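You operate a simulated robot arm through the tools that you are given. There is no shell and no other tool.

You run a simulated robot arm. Do the job below in one go: nothing can be reset, and whatever is moved stays where it is left.

Task
Change the shed, beat the loose row down with the white comb and put the lamp on over it.
Fine: lever to the other letter before you beat; comb back, the other comb stays; lamp slid over the band and switched on.

The check looks at the end state, three seconds after you hand in, the way a careful person would. Anything else that was tipped, shoved, dropped, spilled or broken makes it a failure.

Robot
A 6-joint arm with a three-finger gripper, fixed in place. Base frame: the origin is on the floor under the middle of its stand, x ahead of it, y to its left, z up. Units: m, degrees, N and s.
It reaches about 1.213 m from its shoulder. Its first joint turns from -166.0 to 166.0 degrees. Payload 4.89 kg.
Tool frame: the origin (TCP) lies between the finger pads and is the grasp point; the fingertips stand 0.03 m ahead of it; z points along the fingers, y is the line along which they close. The gripper opens to 0.164 m; its body begins 0.125 m behind the TCP.
Orientation is told as [roll, pitch, yaw] about the base's x, y, z axes, in that order, counted from this pose: with the fingers straight down and closing along the base's y, the tool's x points along the base's -x, its y along +y and its z along -z.

Tools
- The arm moves only by the tool arm_command. Its argument "series" is text: rows parted by semicolons, each of 7 numbers parted by spaces: the shift along the base's x, y, z in m, then the turn, a rotation vector about the base's x, y, z in degrees, then the finger opening in m, from 0 to 0.164. In form: dx dy dz ax ay az claw; .... A call has 1 to 20 rows; each row is the pose to reach, as a shift and turn from the pose commanded when the call began. A row lasts 0.2 s, in which the tool goes at most 0.05 m and 8.6 degrees; a call with a longer step from one row to the next is refused whole, and so is a gripper value outside its range. Where a pose cannot be reached the arm comes as near as it can. A force on the tool above 50 N (or 10 N above the force at the start of the call, whichever is more), or a blocked arm, ends the call early, and 0.2 s more pass. Each finger travels about 0.108 m/s and halts on what it meets, pressing with about 21 N; the grip force reading is that of the motor and also rises with nothing between the fingers. The clock runs only during rows and for 0.2 s after the last one: add rows that repeat a pose to give the fingers time. It gives the time, the measured TCP pose, the force on the tool (base axes), the opening and the grip force at its end, in the units of the frame above (readings bear some noise), with the torque about the TCP (base axes, N m) and any sound that the robot's microphone picked up.
- Cameras (640 x 400 px; columns grow to the right, rows downward): "scene" is fixed at [0.2209, -0.5015, 1.5302]; the picture's right is [0.56, -0.83, 0.00], its down [-0.36, -0.24, -0.90] and it looks along [0.75, 0.51, -0.43] (base axes); focal length 301 px, centre (320, 200). "wrist" rides on the gripper at [0.076, -0.002, -0.152] in the tool frame; the picture's right is [0.02, 1.00, 0.00], its down [-0.88, 0.02, -0.47] and it looks along [-0.47, 0.01, 0.88] (tool axes); focal length 247 px, centre (320, 200). There is no depth. A picture from a camera that has moved, and an enlarged one, comes with that camera's place and axes in the base frame and with its lens.
- capture(camera): a new picture of that camera. The clock stands still meanwhile.
- move_column(by): moves the trunk up (or, below 0, down) by that many m; the arm rides with it, the base frame stays. It gives what a move gives, with no picture.
- zoom(camera, box): a new picture of the part [left, top, right, bottom] of that camera's present view, enlarged. The clock stands still meanwhile.
- close_job(): hands the job in; it is judged then, once.

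Places have to be worked out from the pictures, the camera data and where the tool is seen. Open the gripper and draw the arm clear of the work before you hand the job in, unless the task says otherwise.

The tools are called after "Emit:" by a JSON object that holds its "op" and its "data". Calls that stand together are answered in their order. arm_command: Moves the arm, as the interface text tells. Its arguments: {"type":"object","properties":{"series":{"type":"string"}},"required":["series"]} The other tools are called the same way: move_column (by) moves the trunk up or down; capture (camera) takes a picture; zoom (camera, box) takes an enlarged picture of a part of a camera's view; close_job () hands the job in.

At the start:

```text
time_s: 0.0
position: [0.6965, 0.0607, 1.37]
tcp_rot: [0.0, 0.0, 0.0]
ft_force: [1.0, -0.3, -0.1]
ft_torque: [-0.01, -0.01, 0.03]
opening: 0.1639
gripper_force: 0.1
trunk travel left (down, up): [-0.175, 0.215]
```

scene: 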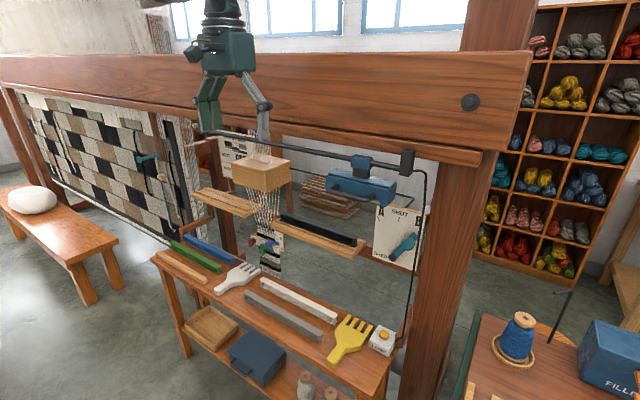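
wrist: 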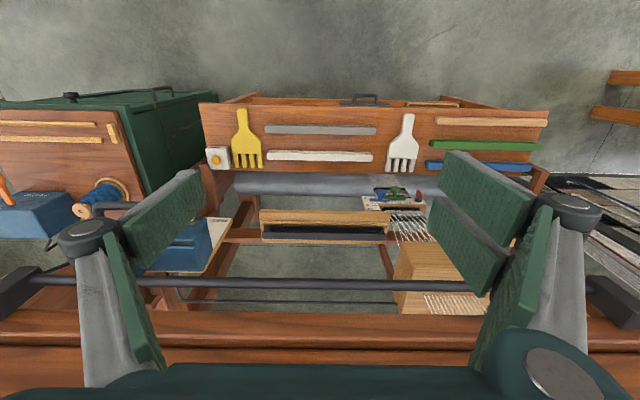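

I begin by looking at the work in more detail: the lever with its letters, the combs, the lamp, the switch and the woven band.

Emit:
{"op": "zoom", "data": {"camera": "scene", "box": [300, 130, 460, 280]}}

Emit:
{"op": "zoom", "data": {"camera": "scene", "box": [180, 140, 320, 290]}}

Emit:
{"op": "zoom", "data": {"camera": "scene", "box": [150, 230, 420, 400]}}

Emit:
{"op": "zoom", "data": {"camera": "wrist", "box": [190, 90, 450, 250]}}

```text
2.67 times, centred on (380, 205) of scene
camera zoom: at [0.2209, -0.5015, 1.5302], right [0.56, -0.83, 0.0], down [-0.36, -0.24, -0.9], along [0.75, 0.51, -0.43], focal length 803 px, centre (160, 187)
```

zoom: 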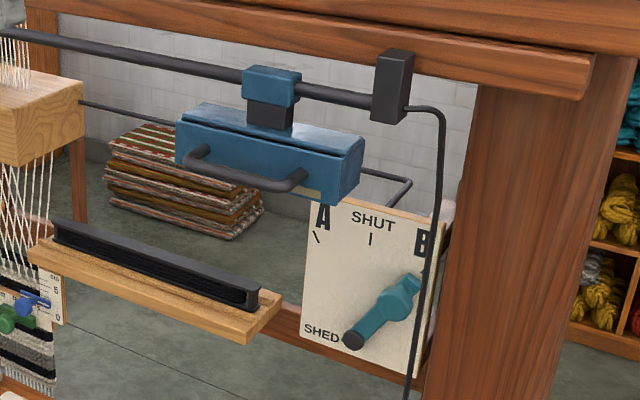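

```text
2.67 times, centred on (250, 215) of scene
camera zoom: at [0.2209, -0.5015, 1.5302], right [0.56, -0.83, 0.0], down [-0.36, -0.24, -0.9], along [0.75, 0.51, -0.43], focal length 803 px, centre (507, 160)
```

zoom: 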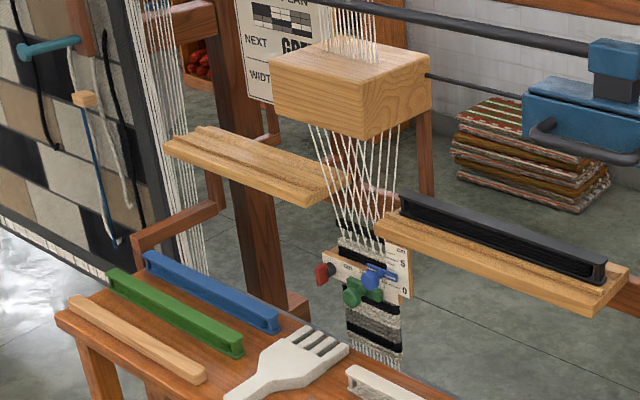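

```text
2.35 times, centred on (285, 315) of scene
camera zoom: at [0.2209, -0.5015, 1.5302], right [0.56, -0.83, 0.0], down [-0.36, -0.24, -0.9], along [0.75, 0.51, -0.43], focal length 708 px, centre (402, -71)
```

zoom: 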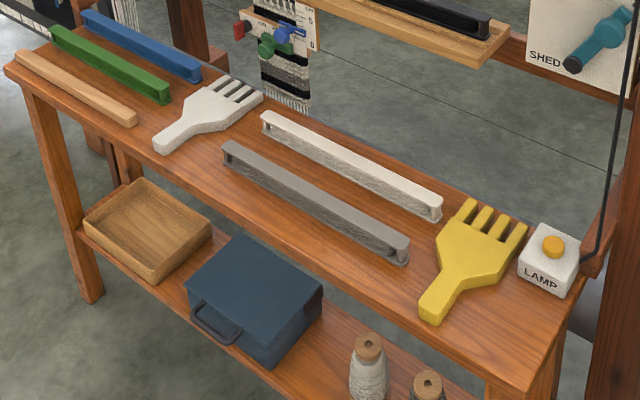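

```text
2.46 times, centred on (320, 170) of wrist
camera zoom: at [0.6218, 0.0593, 1.5231], right [-0.02, 1.0, 0.0], down [0.88, 0.02, 0.47], along [0.47, 0.01, -0.88], focal length 608 px, centre (320, 274)
```

zoom: 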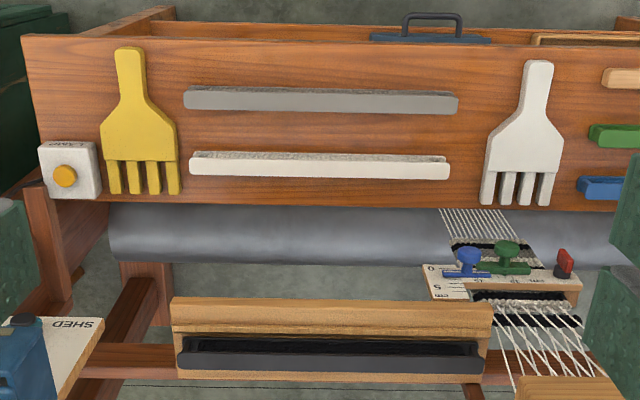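

The panel with A / SHUT / B sits at about x 0.99, y -0.25, z 1.0, and the lamp hangs on the rail at about y -0.19, z 1.24. I move the arm to free space in front of them and tilt it to get a frontal view.

Emit:
{"op": "arm_command", "data": {"series": "-0.005 -0.026 -0.032 0 -4.5 0 0.1; -0.01 -0.052 -0.064 0 -9 0 0.06; -0.015 -0.078 -0.096 0 -13.5 0 0.03; -0.02 -0.104 -0.128 0 -18 0 0.02; -0.025 -0.13 -0.16 0 -22.5 0 0.02; -0.03 -0.156 -0.192 0 -27 0 0.02; -0.035 -0.182 -0.224 0 -31.5 0 0.02; -0.04 -0.208 -0.256 0 -36 0 0.02; -0.04 -0.234 -0.288 0 -40.5 0 0.02; -0.04 -0.26 -0.32 0 -45 0 0.02"}}

Emit:
{"op": "capture", "data": {"camera": "wrist"}}

Emit:
{"op": "capture", "data": {"camera": "scene"}}

```text
time_s: 2.2
position: [0.6559, -0.1998, 1.0505]
tcp_rot: [-0.1, -45.1, 0.1]
ft_force: [-1.7, 1.3, 1.2]
ft_torque: [-0.13, -0.1, -0.17]
opening: 0.0199
gripper_force: 0.1
trunk travel left (down, up): [-0.175, 0.215]
```

```text
taken
camera wrist: at [0.495, -0.2006, 1.1039], right [-0.01, 1.0, -0.02], down [0.29, 0.02, 0.96], along [0.96, 0.01, -0.29], focal length 247 px, centre (320, 200)
```

wrist: 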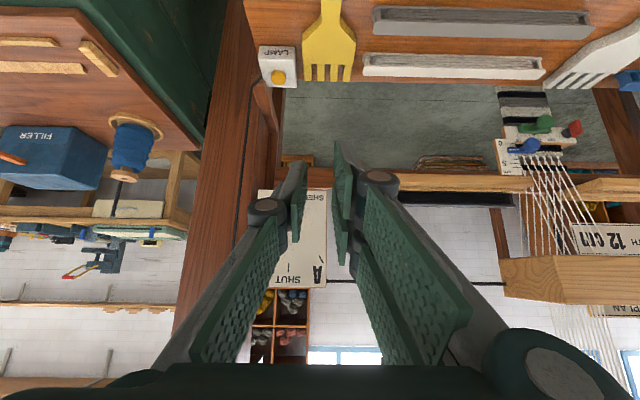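

```text
taken
```

scene: 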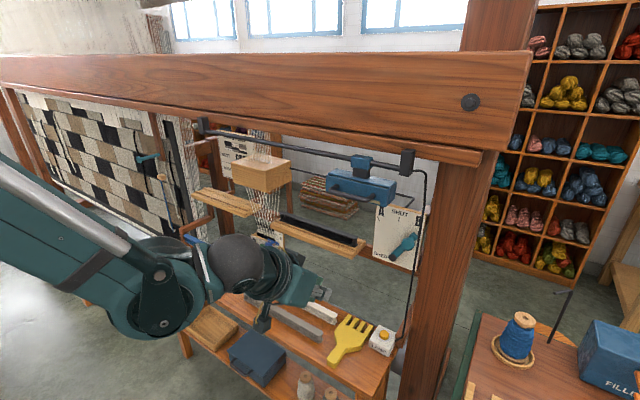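

The gripper hides the panel. I raise the tool and tilt it further so that the panel moves into the free upper part of the wrist picture.

Emit:
{"op": "arm_command", "data": {"series": "-0.01 0.02 0.03 0 -5 0 0.0; -0.02 0.04 0.06 0 -10 0 0.0; -0.03 0.05 0.09 0 -15 0 0.0; -0.03 0.05 0.10 0 -18 0 0.0"}}

Emit:
{"op": "capture", "data": {"camera": "wrist"}}

Emit:
{"op": "zoom", "data": {"camera": "wrist", "box": [160, 40, 360, 200]}}

Emit:
{"op": "zoom", "data": {"camera": "wrist", "box": [420, 0, 640, 200]}}

```text
time_s: 3.2
position: [0.6274, -0.148, 1.1502]
tcp_rot: [0.0, -63.0, -0.1]
ft_force: [-0.9, 0.2, 0.2]
ft_torque: [0.01, -0.01, -0.05]
opening: 0.0
gripper_force: 20.9
trunk travel left (down, up): [-0.175, 0.215]
```

```text
taken
camera wrist: at [0.4579, -0.1485, 1.1519], right [-0.01, 1.0, -0.02], down [-0.02, 0.02, 1.0], along [1.0, 0.01, 0.02], focal length 247 px, centre (320, 200)
```

wrist: 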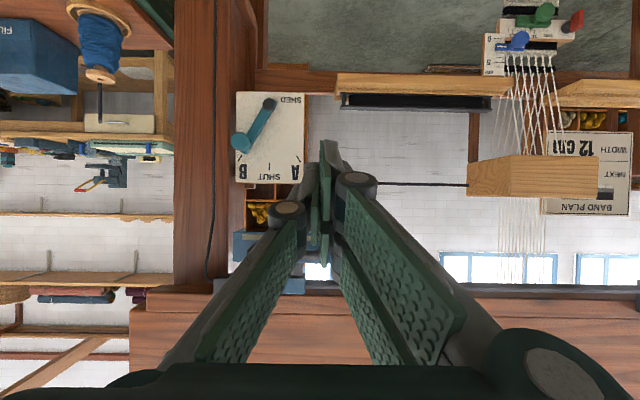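

```text
2.50 times, centred on (260, 120) of wrist
camera zoom: at [0.4579, -0.1485, 1.1519], right [-0.01, 1.0, -0.02], down [-0.02, 0.02, 1.0], along [1.0, 0.01, 0.02], focal length 617 px, centre (470, 400)
```

zoom: 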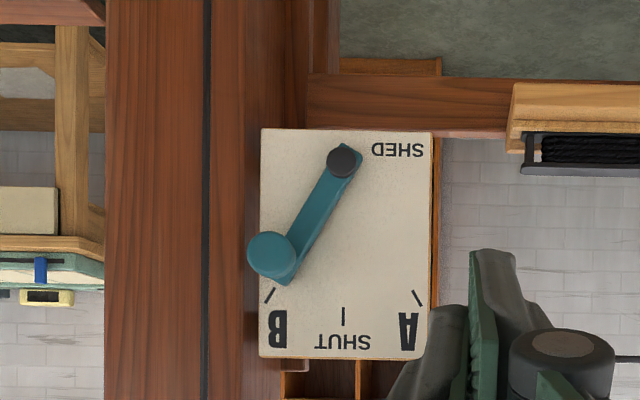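

```text
2.00 times, centred on (530, 100) of wrist
camera zoom: at [0.4579, -0.1485, 1.1519], right [-0.01, 1.0, -0.02], down [-0.02, 0.02, 1.0], along [1.0, 0.01, 0.02], focal length 494 px, centre (-100, 400)
```

zoom: 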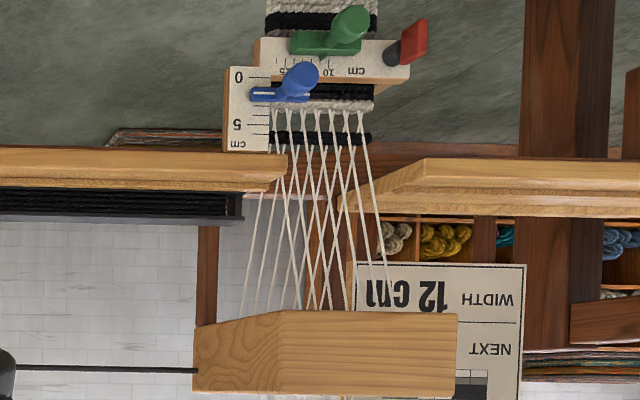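

The lever's knob now points to B, so it has to go to A. I look closer at the knob, the post beside it and the lamp with the fixed camera.

Emit:
{"op": "zoom", "data": {"camera": "scene", "box": [365, 190, 445, 270]}}

Emit:
{"op": "zoom", "data": {"camera": "scene", "box": [315, 140, 425, 215]}}

Emit:
{"op": "zoom", "data": {"camera": "scene", "box": [180, 110, 320, 200]}}

```text
5.00 times, centred on (405, 230) of scene
camera zoom: at [0.2209, -0.5015, 1.5302], right [0.56, -0.83, 0.0], down [-0.36, -0.24, -0.9], along [0.75, 0.51, -0.43], focal length 1505 px, centre (-105, 50)
```

zoom: 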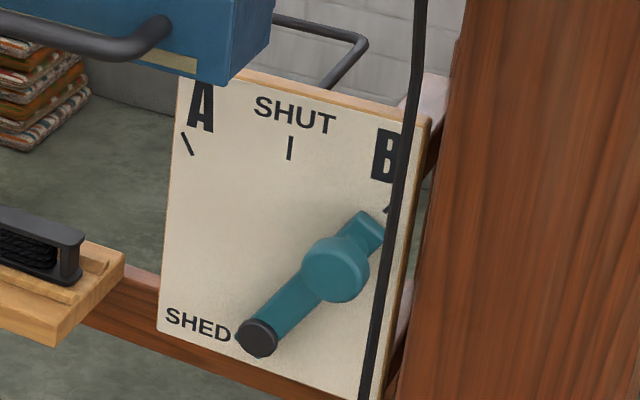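

```text
5.33 times, centred on (370, 178) of scene
camera zoom: at [0.2209, -0.5015, 1.5302], right [0.56, -0.83, 0.0], down [-0.36, -0.24, -0.9], along [0.75, 0.51, -0.43], focal length 1605 px, centre (53, 320)
```

zoom: 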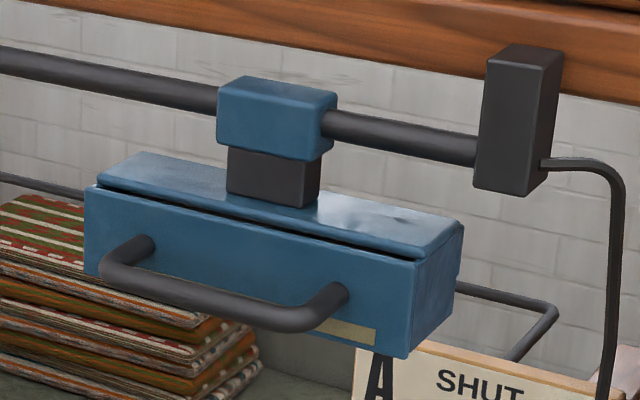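

```text
4.44 times, centred on (250, 155) of scene
camera zoom: at [0.2209, -0.5015, 1.5302], right [0.56, -0.83, 0.0], down [-0.36, -0.24, -0.9], along [0.75, 0.51, -0.43], focal length 1338 px, centre (631, 400)
```

zoom: 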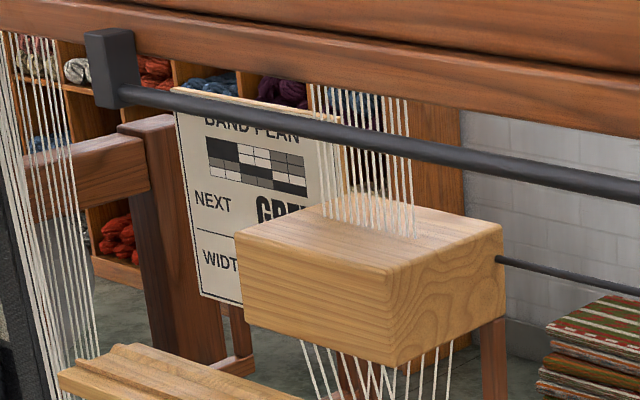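

The knob's front is at about (0.96, -0.304, 1.044) and the pivot at about (0.995, -0.255, 0.958), with the cable hanging just to the right of the knob. I turn the tool in free space so the fingers point ahead and close vertically, keeping them clear of the cable.

Emit:
{"op": "arm_command", "data": {"series": "-0.005 0 -0.02 0 -7 0 0.02; -0.01 0 -0.04 0 -14 0 0.04; -0.01 0 -0.06 0 -21 0 0.06; -0.01 0 -0.08 0 -27 0 0.07"}}

Emit:
{"op": "arm_command", "data": {"series": "0 0 0 8 0 0 0.08; 0 0 0 16 0 0 0.08; 0 0 0 24 0 0 0.08; 0 0 0 32 0 0 0.08; 0 0 0 40 0 0 0.08; 0 0 0 48 0 0 0.08; 0 0 0 56 0 0 0.08; 0 0 0 64 0 0 0.08; 0 0 0 72 0 0 0.08; 0 0 0 80 0 0 0.08; 0 0 0 88 0 0 0.08; 0 0 0 90 0 0 0.08"}}

Emit:
{"op": "capture", "data": {"camera": "wrist"}}

Emit:
{"op": "capture", "data": {"camera": "scene"}}

```text
time_s: 4.2
position: [0.6368, -0.1589, 1.173]
tcp_rot: [-4.8, -89.6, 4.8]
ft_force: [-1.9, 0.5, 1.2]
ft_torque: [-0.02, 0.18, -0.24]
opening: 0.0701
gripper_force: 0.1
out of reach, approached as far as the arm can: row 3, 4
trunk travel left (down, up): [-0.175, 0.215]
```

```text
time_s: 6.8
position: [0.6355, -0.1592, 1.1748]
tcp_rot: [89.9, 0.1, -90.1]
ft_force: [-0.3, 0.4, -0.5]
ft_torque: [0.0, -0.01, 0.01]
opening: 0.0801
gripper_force: 0.0
trunk travel left (down, up): [-0.175, 0.215]
```

```text
taken
camera wrist: at [0.4845, -0.0828, 1.1743], right [0.0, 0.02, 1.0], down [-0.47, -0.88, 0.02], along [0.88, -0.47, 0.01], focal length 247 px, centre (320, 200)
```

wrist: 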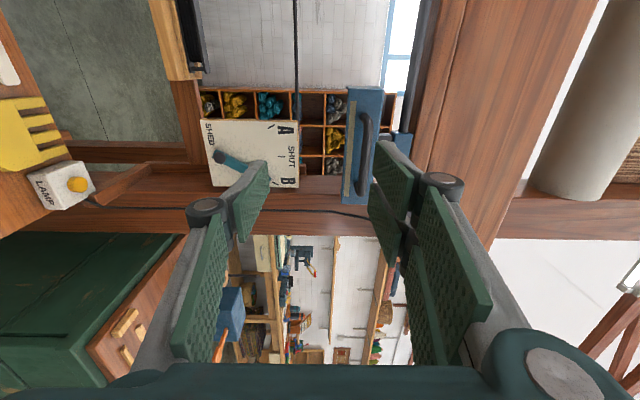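

```text
taken
```

scene: 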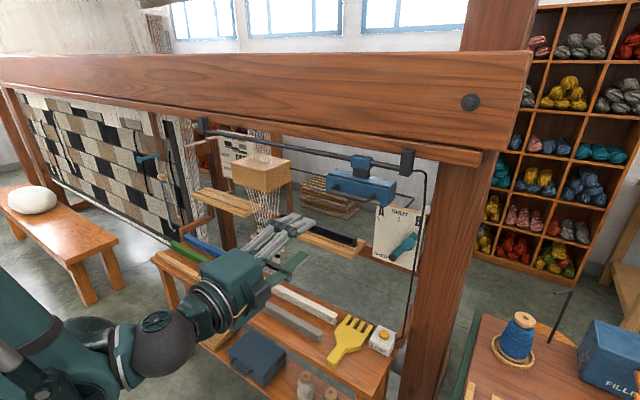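

The orientation is as intended. Now I lower the tool to the knob's height and yaw it so the gripper comes from the left, still in free space.

Emit:
{"op": "arm_command", "data": {"series": "0 -0.01 -0.03 0 0 -6 0.07; 0 -0.02 -0.06 0 0 -12 0.07; 0 -0.03 -0.09 0 0 -18 0.07; 0 -0.04 -0.12 0 0 -24 0.07; 0.02 -0.05 -0.131 0 0 -25 0.07"}}

Emit:
{"op": "capture", "data": {"camera": "wrist"}}

Emit:
{"op": "capture", "data": {"camera": "scene"}}

```text
time_s: 8.2
position: [0.7092, -0.1342, 1.0962]
tcp_rot: [77.3, 10.8, -102.3]
ft_force: [1.6, -1.6, -0.2]
ft_torque: [0.03, -0.02, 0.14]
opening: 0.07
gripper_force: 0.1
out of reach, approached as far as the arm can: row 1, 2, 3, 4, 5
trunk travel left (down, up): [-0.175, 0.215]
stopped in row 5: the arm was blocked; the commanded pose is now the measured one
```

```text
taken
camera wrist: at [0.5793, -0.0354, 1.143], right [0.18, -0.2, 0.96], down [-0.64, -0.77, -0.04], along [0.75, -0.6, -0.27], focal length 247 px, centre (320, 200)
```

wrist: 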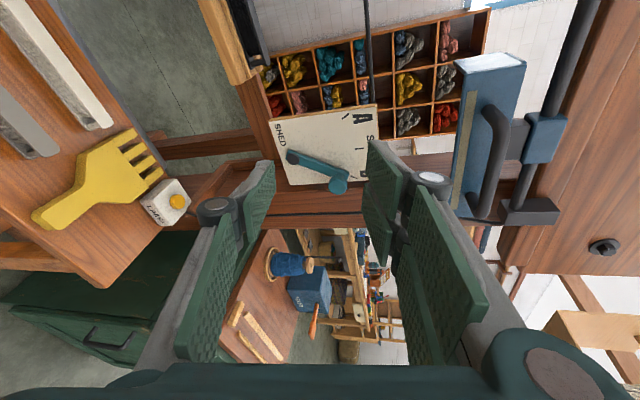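

```text
taken
```

scene: 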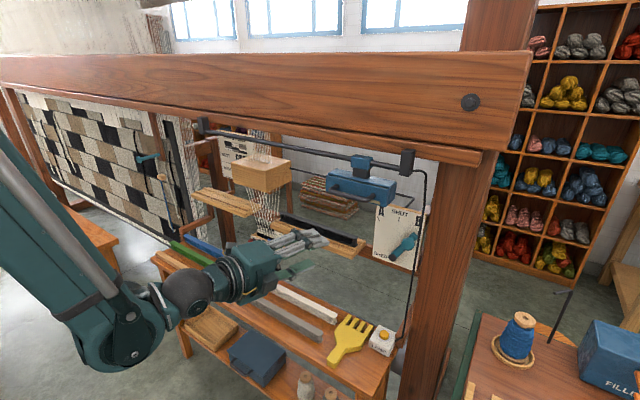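

The arm was folded too close to its base there, so it could not turn further; it stands free, pointing ahead and slightly down. Further out should be reachable, so I move towards the knob, staying about 8 cm short of it.

Emit:
{"op": "arm_command", "data": {"series": "0.03 -0.02 -0.008 0 0 0 0.07; 0.06 -0.045 -0.016 0 0 0 0.07; 0.09 -0.07 -0.024 0 0 0 0.07; 0.12 -0.095 -0.032 0 0 0 0.07; 0.14 -0.12 -0.04 0 0 0 0.07"}}

Emit:
{"op": "capture", "data": {"camera": "wrist"}}

Emit:
{"op": "capture", "data": {"camera": "scene"}}

```text
time_s: 9.4
position: [0.8472, -0.2521, 1.0592]
tcp_rot: [77.3, 10.6, -102.3]
ft_force: [-0.5, 0.6, 0.2]
ft_torque: [-0.02, 0.08, -0.05]
opening: 0.07
gripper_force: 0.1
trunk travel left (down, up): [-0.175, 0.215]
```

```text
taken
camera wrist: at [0.7178, -0.1538, 1.1046], right [0.18, -0.2, 0.96], down [-0.64, -0.77, -0.04], along [0.75, -0.6, -0.27], focal length 247 px, centre (320, 200)
```

wrist: 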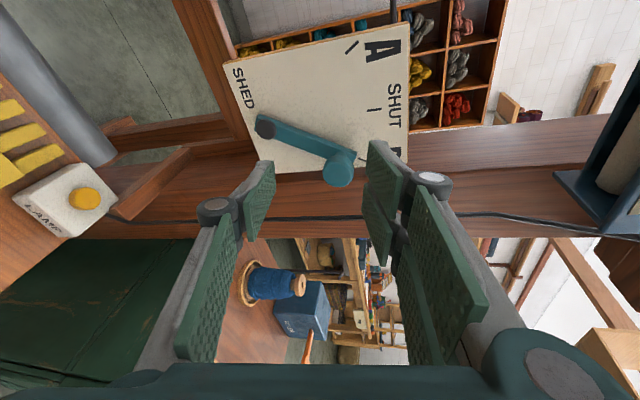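

```text
taken
```

scene: 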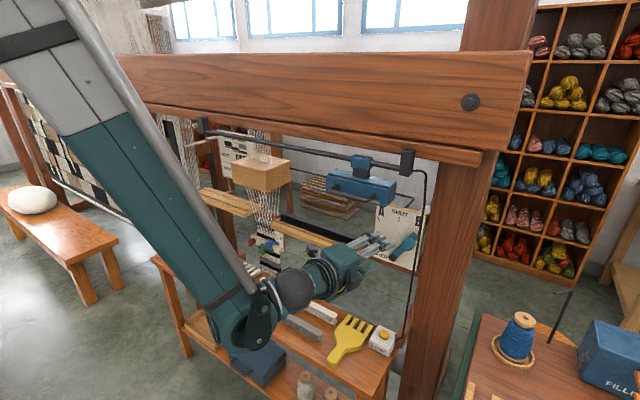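

The knob is right in front of the fingers. I zoom in to check the clearance to the post and the cable before closing in.

Emit:
{"op": "zoom", "data": {"camera": "wrist", "box": [200, 90, 440, 250]}}

Emit:
{"op": "zoom", "data": {"camera": "scene", "box": [330, 180, 450, 280]}}

```text
2.50 times, centred on (320, 170) of wrist
camera zoom: at [0.7178, -0.1538, 1.1046], right [0.18, -0.2, 0.96], down [-0.64, -0.77, -0.04], along [0.75, -0.6, -0.27], focal length 617 px, centre (320, 275)
```

zoom: 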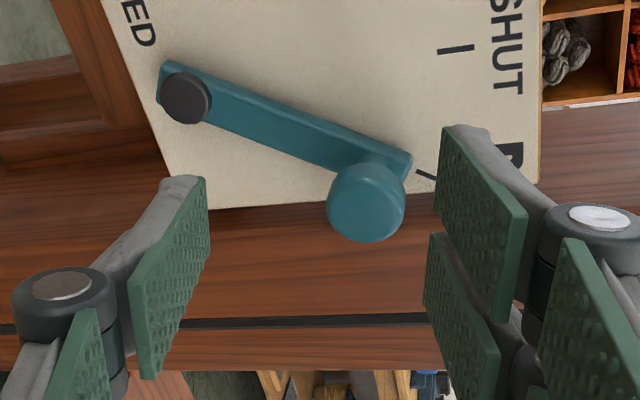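

```text
4.00 times, centred on (390, 230) of scene
camera zoom: at [0.2209, -0.5015, 1.5302], right [0.56, -0.83, 0.0], down [-0.36, -0.24, -0.9], along [0.75, 0.51, -0.43], focal length 1204 px, centre (40, 80)
```

zoom: 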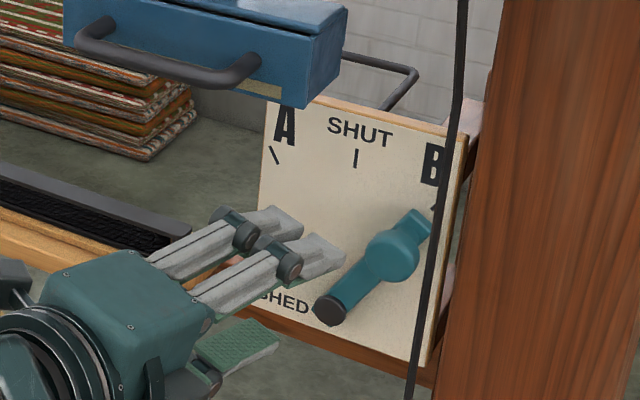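

Grasping would bring the outer finger against the post, so instead I will lift the knob from below with closed fingers (that swings it up and left), then push it from its right side once there is room. I close the fingers, level the tool and go below the knob's height, still short of it.

Emit:
{"op": "arm_command", "data": {"series": "0 -0.007 -0.02 -2.3 0.2 3 0.04; 0 -0.014 -0.04 -4.6 0.4 6 0.02; 0 -0.021 -0.06 -7 0.7 9 0; 0.01 -0.028 -0.075 -9.3 0.9 12 0; 0.01 -0.028 -0.075 -9.3 0.9 12 0"}}

Emit:
{"op": "capture", "data": {"camera": "wrist"}}

Emit:
{"op": "zoom", "data": {"camera": "scene", "box": [330, 180, 450, 280]}}

```text
time_s: 10.6
position: [0.8587, -0.2802, 0.9832]
tcp_rot: [77.3, 1.4, -90.2]
ft_force: [0.6, -0.7, -1.0]
ft_torque: [-0.01, 0.01, -0.02]
opening: 0.0002
gripper_force: 20.7
trunk travel left (down, up): [-0.175, 0.215]
```

```text
taken
camera wrist: at [0.7112, -0.2047, 1.0173], right [0.22, 0.0, 0.98], down [-0.46, -0.88, 0.1], along [0.86, -0.47, -0.2], focal length 247 px, centre (320, 200)
```

wrist: 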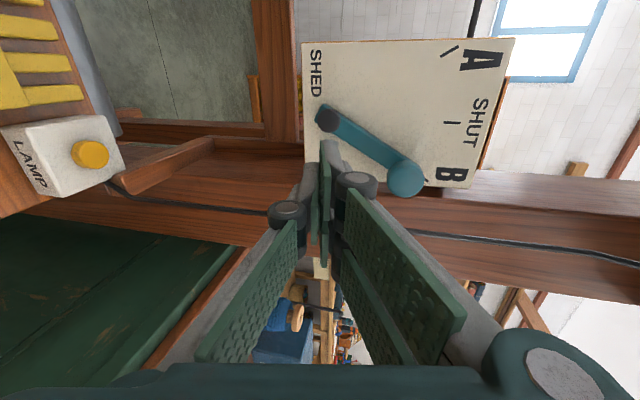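

```text
4.00 times, centred on (390, 230) of scene
camera zoom: at [0.2209, -0.5015, 1.5302], right [0.56, -0.83, 0.0], down [-0.36, -0.24, -0.9], along [0.75, 0.51, -0.43], focal length 1204 px, centre (40, 80)
```

zoom: 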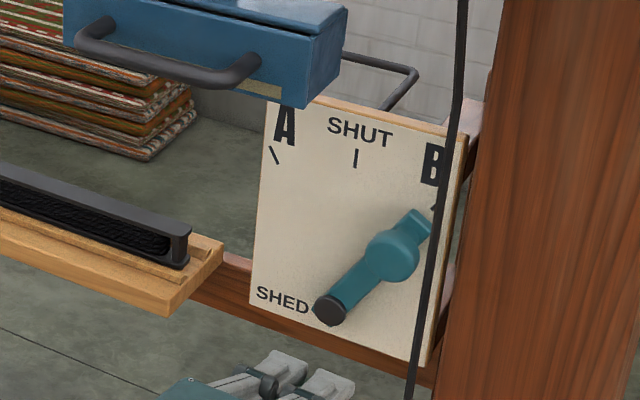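

The knob's front centre comes out at (0.96, -0.3045, 1.050), pivot at (0.985, -0.252, 0.960). The pair of fingers can hold the knob if I keep the tool 2 cm left of it (right finger edge near y -0.315, clear of the post), so I go back up to knob height, open and level the tool.

Emit:
{"op": "arm_command", "data": {"series": "-0.01 0 0.02 0 -3 0 0.03; -0.01 0 0.04 0 -7 0 0.06; -0.01 0 0.06 0 -10 0 0.08; -0.01 -0.002 0.067 0 -12.9 0 0.08; -0.01 -0.002 0.067 0 -12.9 0 0.08"}}

Emit:
{"op": "capture", "data": {"camera": "wrist"}}

Emit:
{"op": "zoom", "data": {"camera": "scene", "box": [330, 180, 450, 280]}}

```text
time_s: 11.8
position: [0.8522, -0.287, 1.0577]
tcp_rot: [90.3, 1.4, -90.0]
ft_force: [-0.6, -0.6, 0.2]
ft_torque: [0.03, 0.01, 0.0]
opening: 0.0801
gripper_force: 0.1
out of reach, approached as far as the arm can: row 1, 2, 3, 4, 5
trunk travel left (down, up): [-0.175, 0.215]
```

```text
taken
camera wrist: at [0.7003, -0.2115, 1.0577], right [0.0, 0.0, 1.0], down [-0.47, -0.88, -0.01], along [0.88, -0.47, 0.0], focal length 247 px, centre (320, 200)
```

wrist: 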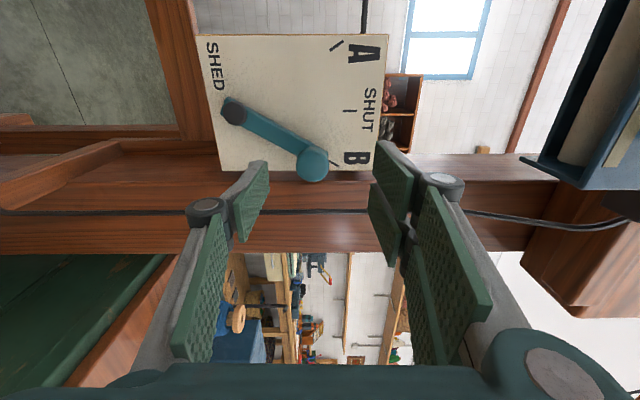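

```text
4.00 times, centred on (390, 230) of scene
camera zoom: at [0.2209, -0.5015, 1.5302], right [0.56, -0.83, 0.0], down [-0.36, -0.24, -0.9], along [0.75, 0.51, -0.43], focal length 1204 px, centre (40, 80)
```

zoom: 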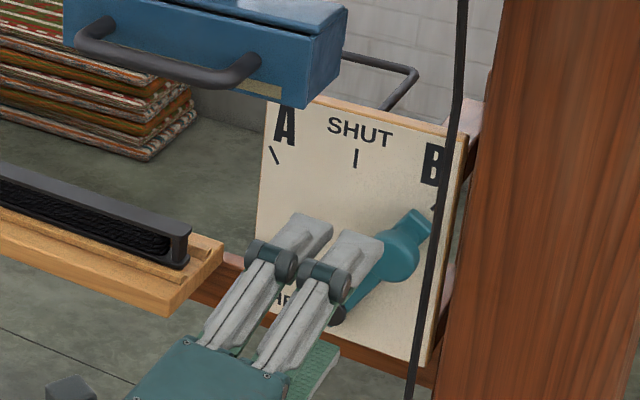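

The tool is level, knob front at about (0.957, -0.307, 1.050), cable free at y -0.34. I move straight ahead so the fingers surround the knob, without closing yet.

Emit:
{"op": "arm_command", "data": {"series": "0.02 0.002 -0.008 0 0 0 0.08; 0.05 0.002 -0.008 0 0 0 0.08; 0.075 0.002 -0.008 0 0 0 0.08; 0.093 0.002 -0.008 0 0 0 0.08"}}

Emit:
{"op": "capture", "data": {"camera": "wrist"}}

Emit:
{"op": "zoom", "data": {"camera": "scene", "box": [330, 180, 450, 280]}}

```text
time_s: 12.8
position: [0.9455, -0.2845, 1.0491]
tcp_rot: [90.5, 1.3, -90.0]
ft_force: [-0.6, 0.6, 0.7]
ft_torque: [0.01, 0.06, 0.05]
opening: 0.0803
gripper_force: 0.1
trunk travel left (down, up): [-0.175, 0.215]
```

```text
taken
camera wrist: at [0.7938, -0.2092, 1.0486], right [-0.01, 0.0, 1.0], down [-0.47, -0.88, -0.01], along [0.88, -0.47, 0.0], focal length 247 px, centre (320, 200)
```

wrist: 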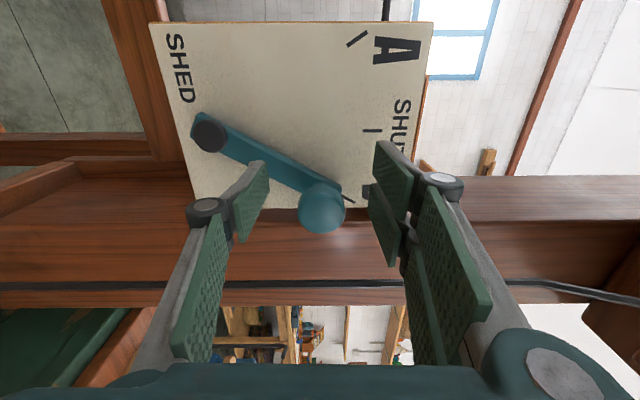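

```text
4.00 times, centred on (390, 230) of scene
camera zoom: at [0.2209, -0.5015, 1.5302], right [0.56, -0.83, 0.0], down [-0.36, -0.24, -0.9], along [0.75, 0.51, -0.43], focal length 1204 px, centre (40, 80)
```

zoom: 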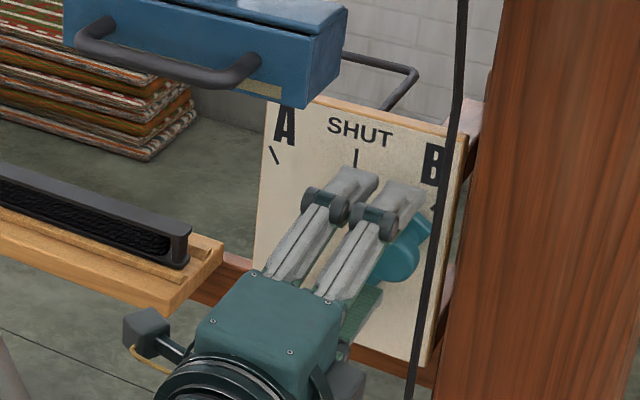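

The fingers appear to bracket the knob. I close on it in place and read the opening to confirm the hold.

Emit:
{"op": "arm_command", "data": {"series": "0.003 0 0 0 0 0 0.05; 0.003 0 0 0 0 0 0.03; 0.003 0 0 0 0 0 0.02; 0.003 0 0 0 0 0 0.02"}}

Emit:
{"op": "capture", "data": {"camera": "wrist"}}

```text
time_s: 13.8
position: [0.9471, -0.2868, 1.049]
tcp_rot: [90.4, 1.4, -90.0]
ft_force: [16.5, -17.3, 34.4]
ft_torque: [-0.5, -0.31, -0.08]
opening: 0.0326
gripper_force: 44.7
trunk travel left (down, up): [-0.175, 0.215]
```

```text
taken
camera wrist: at [0.7966, -0.2102, 1.0496], right [-0.01, 0.0, 1.0], down [-0.47, -0.88, -0.01], along [0.88, -0.47, 0.0], focal length 247 px, centre (320, 200)
```

wrist: 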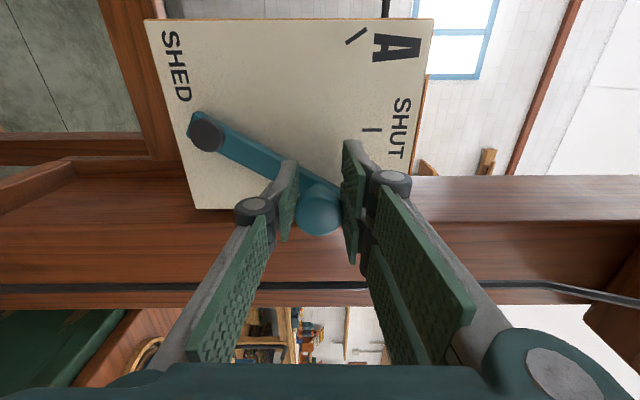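

The knob is held (opening 0.033). I carry it along the arc about the pivot, turning the tool with the lever, first for 18 degrees to see how it responds.

Emit:
{"op": "arm_command", "data": {"series": "-0.003 0.005 0.0015 -3 0 0 0.02; -0.003 0.0095 0.0029 -6 0 0 0.02; -0.003 0.0145 0.004 -9 0 0 0.02; -0.003 0.0192 0.0047 -12 0 0 0.02; -0.003 0.0242 0.0052 -15 0 0 0.02; -0.003 0.0291 0.0055 -18 0 0 0.02"}}

Emit:
{"op": "capture", "data": {"camera": "wrist"}}

Emit:
{"op": "zoom", "data": {"camera": "scene", "box": [330, 180, 450, 280]}}

```text
time_s: 14.1
position: [0.9475, -0.2848, 1.05]
tcp_rot: [90.3, 0.6, -90.1]
ft_force: [0.2, -5.8, 15.7]
ft_torque: [0.02, -0.25, -0.02]
opening: 0.0329
gripper_force: 44.5
trunk travel left (down, up): [-0.175, 0.215]
stopped in row 1: the force on the tool passed its limit at 53 N (the readings are from after the stop); the commanded pose is now the measured one
```

```text
taken
camera wrist: at [0.7965, -0.2089, 1.0488], right [-0.01, 0.01, 1.0], down [-0.47, -0.88, 0.01], along [0.88, -0.47, 0.01], focal length 247 px, centre (320, 200)
```

wrist: 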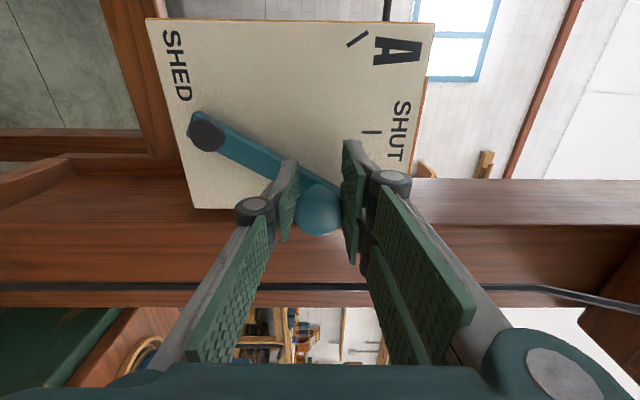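

```text
4.00 times, centred on (390, 230) of scene
camera zoom: at [0.2209, -0.5015, 1.5302], right [0.56, -0.83, 0.0], down [-0.36, -0.24, -0.9], along [0.75, 0.51, -0.43], focal length 1204 px, centre (40, 80)
```

zoom: 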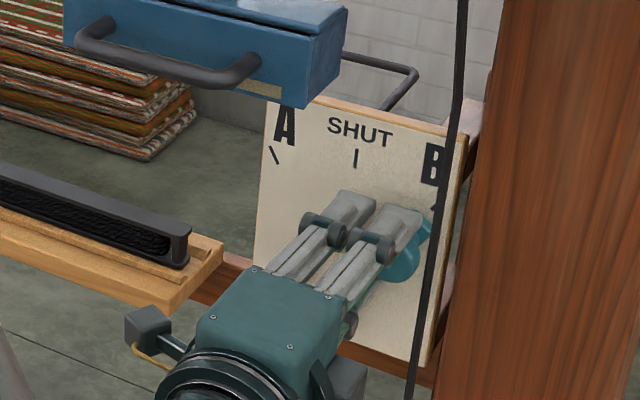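

The stop came from the preload left by the grip; the reading has dropped to about 17 N. I retry the same arc in smaller steps.

Emit:
{"op": "arm_command", "data": {"series": "0 0.001 0.0015 0 0 0 0.02; 0 0.003 0.002 -1 0 0 0.02; 0 0.005 0.003 -2 0 0 0.02; 0 0.007 0.004 -3 0 0 0.02; 0 0.009 0.005 -4.5 0 0 0.02"}}

Emit:
{"op": "capture", "data": {"camera": "wrist"}}

```text
time_s: 15.3
position: [0.9473, -0.2753, 1.0537]
tcp_rot: [90.4, -4.0, -89.8]
ft_force: [-30.5, 7.6, -32.6]
ft_torque: [0.18, 0.49, -0.42]
opening: 0.0327
gripper_force: 45.2
trunk travel left (down, up): [-0.175, 0.215]
```

```text
taken
camera wrist: at [0.7965, -0.1989, 1.0466], right [-0.01, 0.09, 1.0], down [-0.47, -0.88, 0.08], along [0.88, -0.47, 0.05], focal length 247 px, centre (320, 200)
```

wrist: 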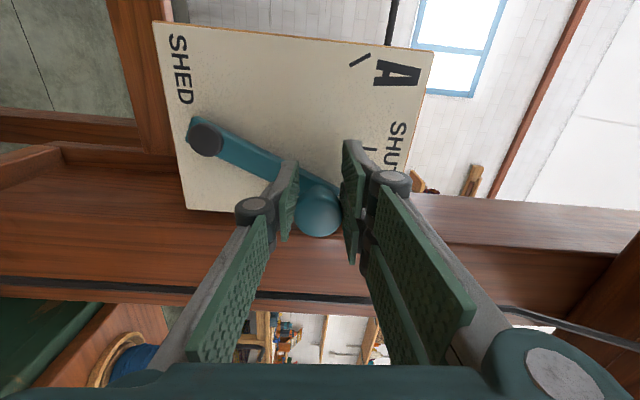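

The lever follows; the force shows the tool is about 2-3 mm too high and slightly too far in. I relieve that and continue along the arc.

Emit:
{"op": "arm_command", "data": {"series": "-0.002 0 -0.0025 0 0 0 0.02; -0.002 0.003 -0.002 -1.8 0 0 0.02; -0.002 0.006 -0.0015 -3.7 0 0 0.02; -0.002 0.0095 -0.001 -6 0 0 0.02"}}

```text
time_s: 16.3
position: [0.9459, -0.265, 1.0544]
tcp_rot: [90.3, -10.0, -90.0]
ft_force: [17.7, -6.7, 27.5]
ft_torque: [-0.4, -0.2, 0.43]
opening: 0.0311
gripper_force: 45.4
trunk travel left (down, up): [-0.175, 0.215]
```

Force changed sign, so the right height lies in between (about 1 mm up). I continue with that correction for another 12 degrees.

Emit:
{"op": "arm_command", "data": {"series": "0.001 0.001 0.0012 0 0 0 0.02; 0.001 0.004 0.0015 -2 0 0 0.02; 0.001 0.007 0.0018 -4 0 0 0.02; 0.001 0.01 0.002 -6 0 0 0.02"}}

Emit:
{"op": "capture", "data": {"camera": "wrist"}}

```text
time_s: 17.3
position: [0.9461, -0.256, 1.0555]
tcp_rot: [90.4, -16.0, -90.0]
ft_force: [-21.2, 4.1, -24.1]
ft_torque: [0.36, 0.18, -0.19]
opening: 0.0293
gripper_force: 45.7
trunk travel left (down, up): [-0.175, 0.215]
```

```text
taken
camera wrist: at [0.7958, -0.1832, 1.032], right [-0.01, 0.3, 0.95], down [-0.47, -0.84, 0.26], along [0.88, -0.45, 0.15], focal length 247 px, centre (320, 200)
```

wrist: 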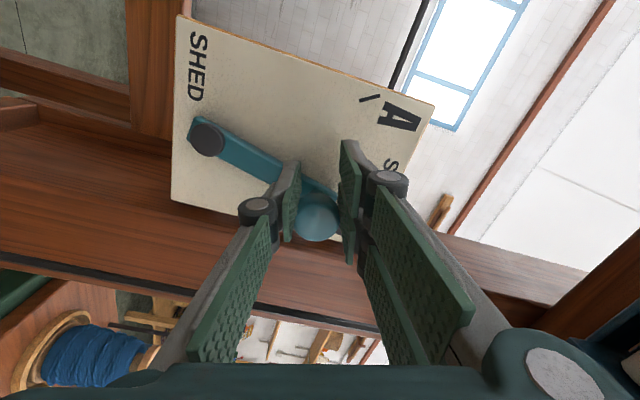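

The knob is sliding towards the outer finger's edge (opening 0.029), while the lever stands about 15 degrees right of vertical. I let go gently and look whether the lever stays there.

Emit:
{"op": "arm_command", "data": {"series": "0 0 0 0 0 0 0.04; 0 0 0 0 0 0 0.06; 0 0 0 0 0 0 0.07; 0 0 0 0 0 0 0.07"}}

Emit:
{"op": "capture", "data": {"camera": "wrist"}}

Emit:
{"op": "zoom", "data": {"camera": "scene", "box": [330, 180, 450, 280]}}

```text
time_s: 18.3
position: [0.9476, -0.2554, 1.0555]
tcp_rot: [90.4, -15.9, -89.9]
ft_force: [0.0, -0.4, 0.1]
ft_torque: [0.01, 0.0, 0.02]
opening: 0.07
gripper_force: 0.0
trunk travel left (down, up): [-0.175, 0.215]
```

```text
taken
camera wrist: at [0.7959, -0.1834, 1.0327], right [-0.01, 0.3, 0.96], down [-0.47, -0.84, 0.26], along [0.88, -0.45, 0.15], focal length 247 px, centre (320, 200)
```

wrist: 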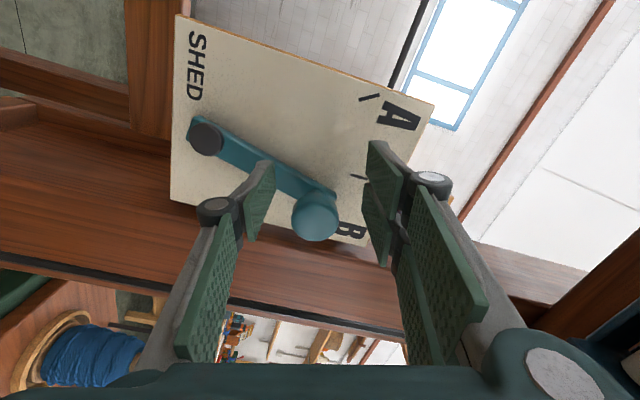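

```text
4.00 times, centred on (390, 230) of scene
camera zoom: at [0.2209, -0.5015, 1.5302], right [0.56, -0.83, 0.0], down [-0.36, -0.24, -0.9], along [0.75, 0.51, -0.43], focal length 1204 px, centre (40, 80)
```

zoom: 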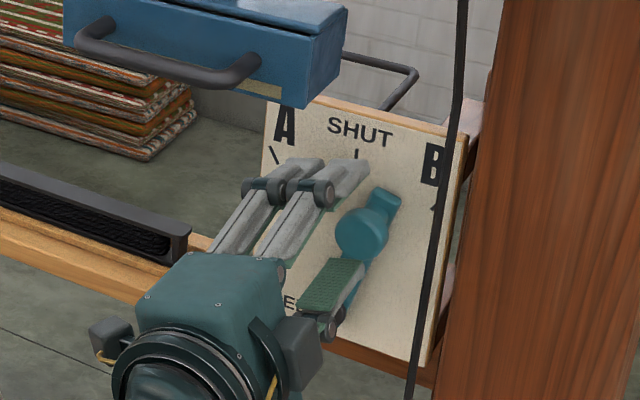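

The lever stays where it is left (knob at about y -0.281, z 1.060), and there is now room on its right. I back off, turn the tool so the fingers close sideways, and centre it on the knob.

Emit:
{"op": "arm_command", "data": {"series": "-0.03 0 0 0 0 0 0.07; -0.065 0 0.002 0 0 0 0.07; -0.07 -0.005 0.004 -8 0 0 0.07; -0.07 -0.01 0.004 -16 0 0 0.07; -0.07 -0.015 0.004 -24 0 0 0.07; -0.07 -0.02 0.004 -32 0 0 0.07; -0.07 -0.025 0.004 -40 0 0 0.07; -0.07 -0.025 0.004 -48 0 0 0.07; -0.07 -0.025 0.004 -56 0 0 0.07; -0.07 -0.025 0.004 -64 0 0 0.07; -0.07 -0.025 0.004 -72 0 0 0.07; -0.07 -0.025 0.004 -74 0 0 0.07"}}

Emit:
{"op": "capture", "data": {"camera": "wrist"}}

Emit:
{"op": "capture", "data": {"camera": "scene"}}

```text
time_s: 20.9
position: [0.8771, -0.2807, 1.06]
tcp_rot: [-86.1, -89.9, 86.4]
ft_force: [-0.5, -0.5, 0.1]
ft_torque: [0.02, -0.04, -0.04]
opening: 0.0701
gripper_force: 0.1
trunk travel left (down, up): [-0.175, 0.215]
```

```text
taken
camera wrist: at [0.7254, -0.2839, 0.984], right [-0.01, 1.0, -0.02], down [-0.47, 0.02, 0.88], along [0.88, 0.02, 0.47], focal length 247 px, centre (320, 200)
```

wrist: 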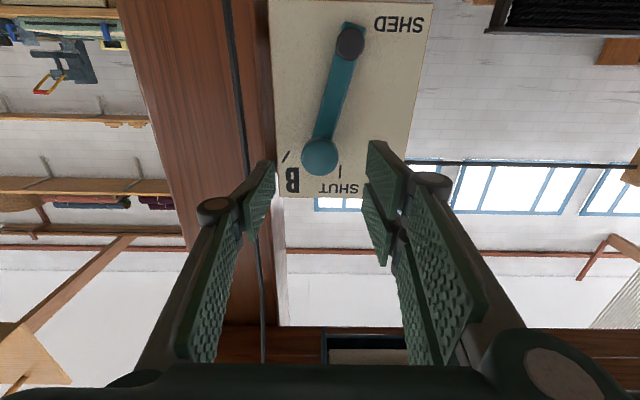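

```text
taken
```

scene: 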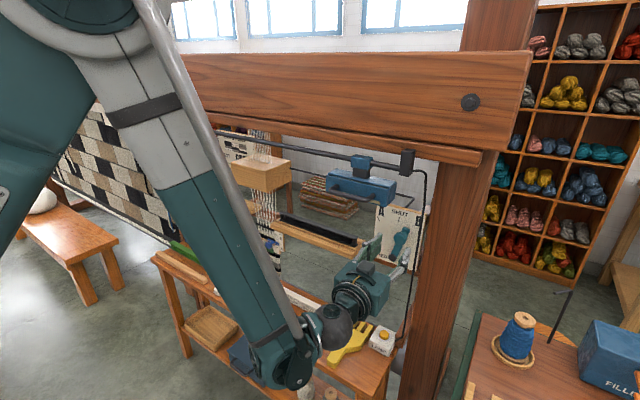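

The fingers now close sideways with the knob centred. To keep the right finger joint away from the hanging cable I narrow the opening and yaw slightly from the left, then move in.

Emit:
{"op": "arm_command", "data": {"series": "0 0.003 0 0 0 -5 0.06; 0 0.0065 0 0 0 -10 0.052; 0.02 0.0065 0 0 0 -10 0.052; 0.045 0.0065 0 0 0 -10 0.052; 0.067 0.0065 0 0 0 -10 0.052"}}

Emit:
{"op": "capture", "data": {"camera": "wrist"}}

Emit:
{"op": "zoom", "data": {"camera": "scene", "box": [330, 180, 450, 280]}}

```text
time_s: 22.1
position: [0.9419, -0.2746, 1.0592]
tcp_rot: [129.4, -90.0, -139.1]
ft_force: [-0.7, -0.6, 0.9]
ft_torque: [0.01, 0.05, 0.0]
opening: 0.0521
gripper_force: 0.1
trunk travel left (down, up): [-0.175, 0.215]
```

```text
taken
camera wrist: at [0.7934, -0.2517, 0.9835], right [0.17, 0.99, -0.02], down [-0.46, 0.1, 0.88], along [0.87, -0.14, 0.47], focal length 247 px, centre (320, 200)
```

wrist: 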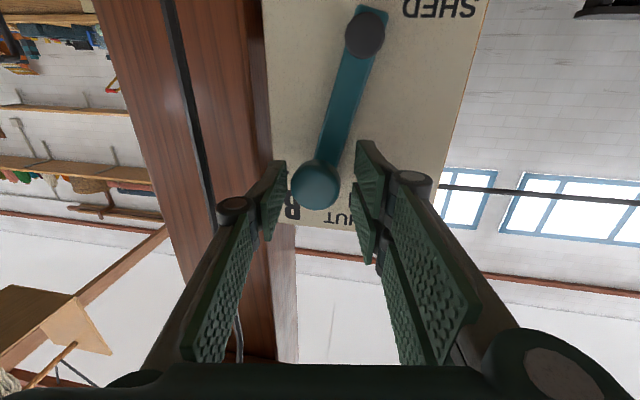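

```text
4.00 times, centred on (390, 230) of scene
camera zoom: at [0.2209, -0.5015, 1.5302], right [0.56, -0.83, 0.0], down [-0.36, -0.24, -0.9], along [0.75, 0.51, -0.43], focal length 1204 px, centre (40, 80)
```

zoom: 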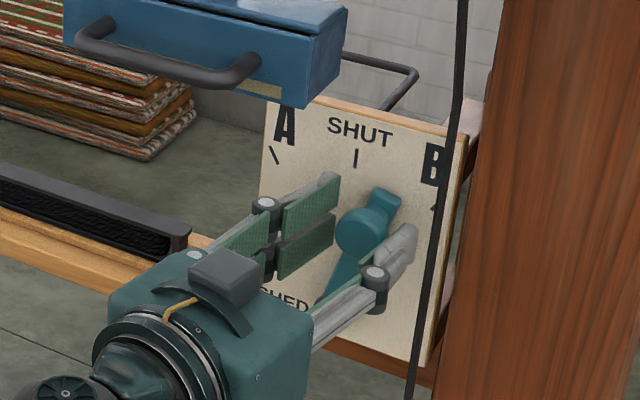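

The knob sits between the pads. I go 5 mm deeper and then push sideways slowly towards A.

Emit:
{"op": "arm_command", "data": {"series": "0.005 0 0 0 0 0 0.05; 0.005 0.008 0 0 0 0 0.05; 0.005 0.016 0 0 0 0 0.05; 0.005 0.024 0 0 0 0 0.05; 0.005 0.032 0 0 0 0 0.05; 0.005 0.04 0 0 0 0 0.05; 0.005 0.048 0 0 0 0 0.05; 0.005 0.054 0 0 0 0 0.05; 0.005 0.06 -0.001 0 0 0 0.05; 0.005 0.066 -0.002 0 0 0 0.05; 0.005 0.072 -0.003 0 0 0 0.05"}}

Emit:
{"op": "capture", "data": {"camera": "wrist"}}

Emit:
{"op": "zoom", "data": {"camera": "scene", "box": [330, 180, 450, 280]}}

```text
time_s: 24.5
position: [0.9484, -0.2023, 1.0572]
tcp_rot: [75.5, -90.0, -85.1]
ft_force: [-0.2, -0.4, 0.1]
ft_torque: [0.02, -0.02, 0.05]
opening: 0.0499
gripper_force: 0.1
trunk travel left (down, up): [-0.175, 0.215]
```

```text
taken
camera wrist: at [0.7994, -0.1792, 0.9813], right [0.17, 0.99, -0.02], down [-0.46, 0.1, 0.88], along [0.87, -0.14, 0.47], focal length 247 px, centre (320, 200)
```

wrist: 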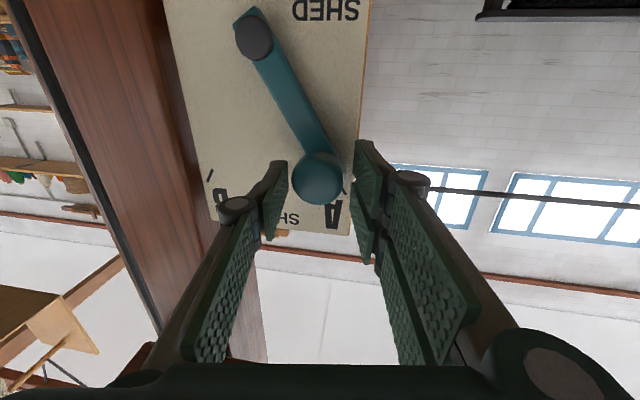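

```text
4.00 times, centred on (390, 230) of scene
camera zoom: at [0.2209, -0.5015, 1.5302], right [0.56, -0.83, 0.0], down [-0.36, -0.24, -0.9], along [0.75, 0.51, -0.43], focal length 1204 px, centre (40, 80)
```

zoom: 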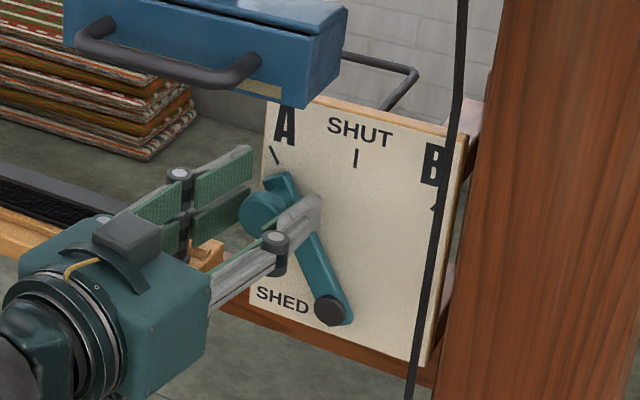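

The knob is at about y -0.202, the mirror of its B position, so the lever points to A. I back straight out and check.

Emit:
{"op": "arm_command", "data": {"series": "0 -0.002 0 0 0 0 0.055; -0.03 0 0 0 0 0 0.06; -0.07 0 0 0 0 0 0.06; -0.11 0 0 0 0 0 0.06; -0.15 0 0 0 0 0 0.06"}}

Emit:
{"op": "capture", "data": {"camera": "wrist"}}

Emit:
{"op": "zoom", "data": {"camera": "scene", "box": [330, 180, 450, 280]}}

```text
time_s: 25.7
position: [0.833, -0.2109, 1.1]
tcp_rot: [8.2, -89.7, -17.8]
ft_force: [1.9, -0.3, -0.8]
ft_torque: [-0.06, -0.15, 0.0]
opening: 0.0601
gripper_force: 0.1
out of reach, approached as far as the arm can: row 3, 4, 5
trunk travel left (down, up): [-0.175, 0.215]
```

```text
taken
camera wrist: at [0.6832, -0.1881, 1.0247], right [0.17, 0.99, -0.02], down [-0.46, 0.1, 0.88], along [0.87, -0.14, 0.47], focal length 247 px, centre (320, 200)
```

wrist: 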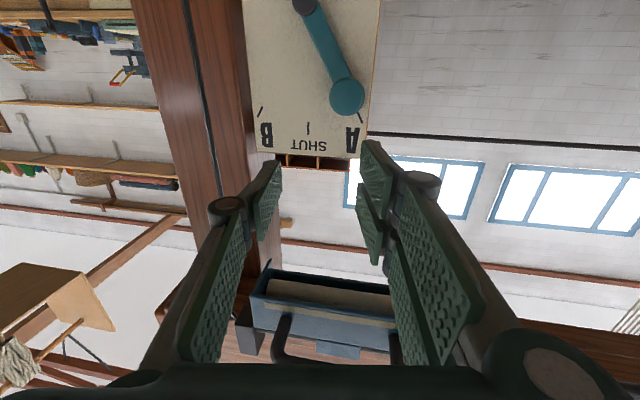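

```text
4.00 times, centred on (390, 230) of scene
camera zoom: at [0.2209, -0.5015, 1.5302], right [0.56, -0.83, 0.0], down [-0.36, -0.24, -0.9], along [0.75, 0.51, -0.43], focal length 1204 px, centre (40, 80)
```

zoom: 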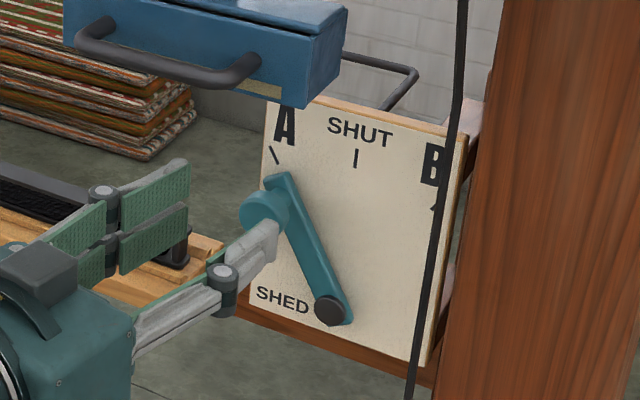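

The lever points clearly to A. Next I back the tool away from the panel and turn it to look at the band, the shed and the loose row from the front.

Emit:
{"op": "arm_command", "data": {"series": "-0.025 0.03 0.005 0.35 4 1 0.06; -0.05 0.072 0.008 0.7 8 2 0.06; -0.07 0.115 0.008 1.05 12 3 0.06; -0.085 0.16 0.005 1.4 16 4 0.04; -0.1 0.205 0 1.75 20 5 0.03; -0.11 0.25 -0.005 2.1 24 6 0.02; -0.12 0.295 -0.01 2.45 28 7 0.01; -0.13 0.34 -0.015 2.8 32 8 0.0; -0.14 0.385 -0.02 3.15 36 9 0.0; -0.153 0.42 -0.02 3.5 40 10 0.0"}}

Emit:
{"op": "capture", "data": {"camera": "wrist"}}

Emit:
{"op": "capture", "data": {"camera": "scene"}}

```text
time_s: 27.9
position: [0.6764, 0.2081, 1.079]
tcp_rot: [0.6, -49.7, 0.2]
ft_force: [0.0, -0.8, 0.6]
ft_torque: [0.06, -0.01, 0.05]
opening: 0.0
gripper_force: 21.5
trunk travel left (down, up): [-0.175, 0.215]
```

```text
taken
camera wrist: at [0.5117, 0.2045, 1.1195], right [-0.03, 1.0, -0.01], down [0.21, 0.01, 0.98], along [0.98, 0.02, -0.21], focal length 247 px, centre (320, 200)
```

wrist: 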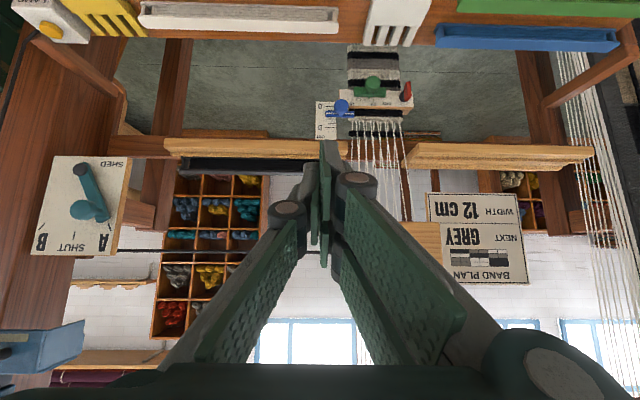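

```text
taken
```

scene: 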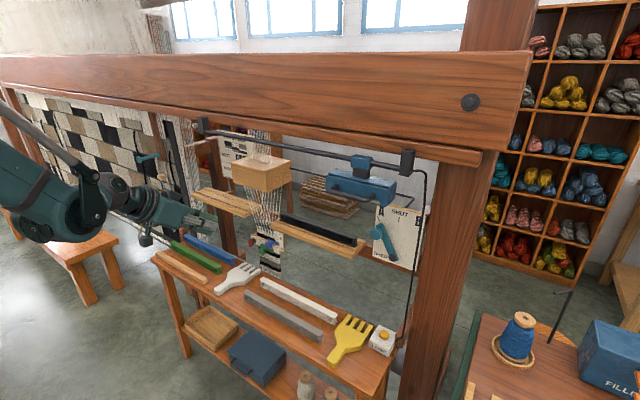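

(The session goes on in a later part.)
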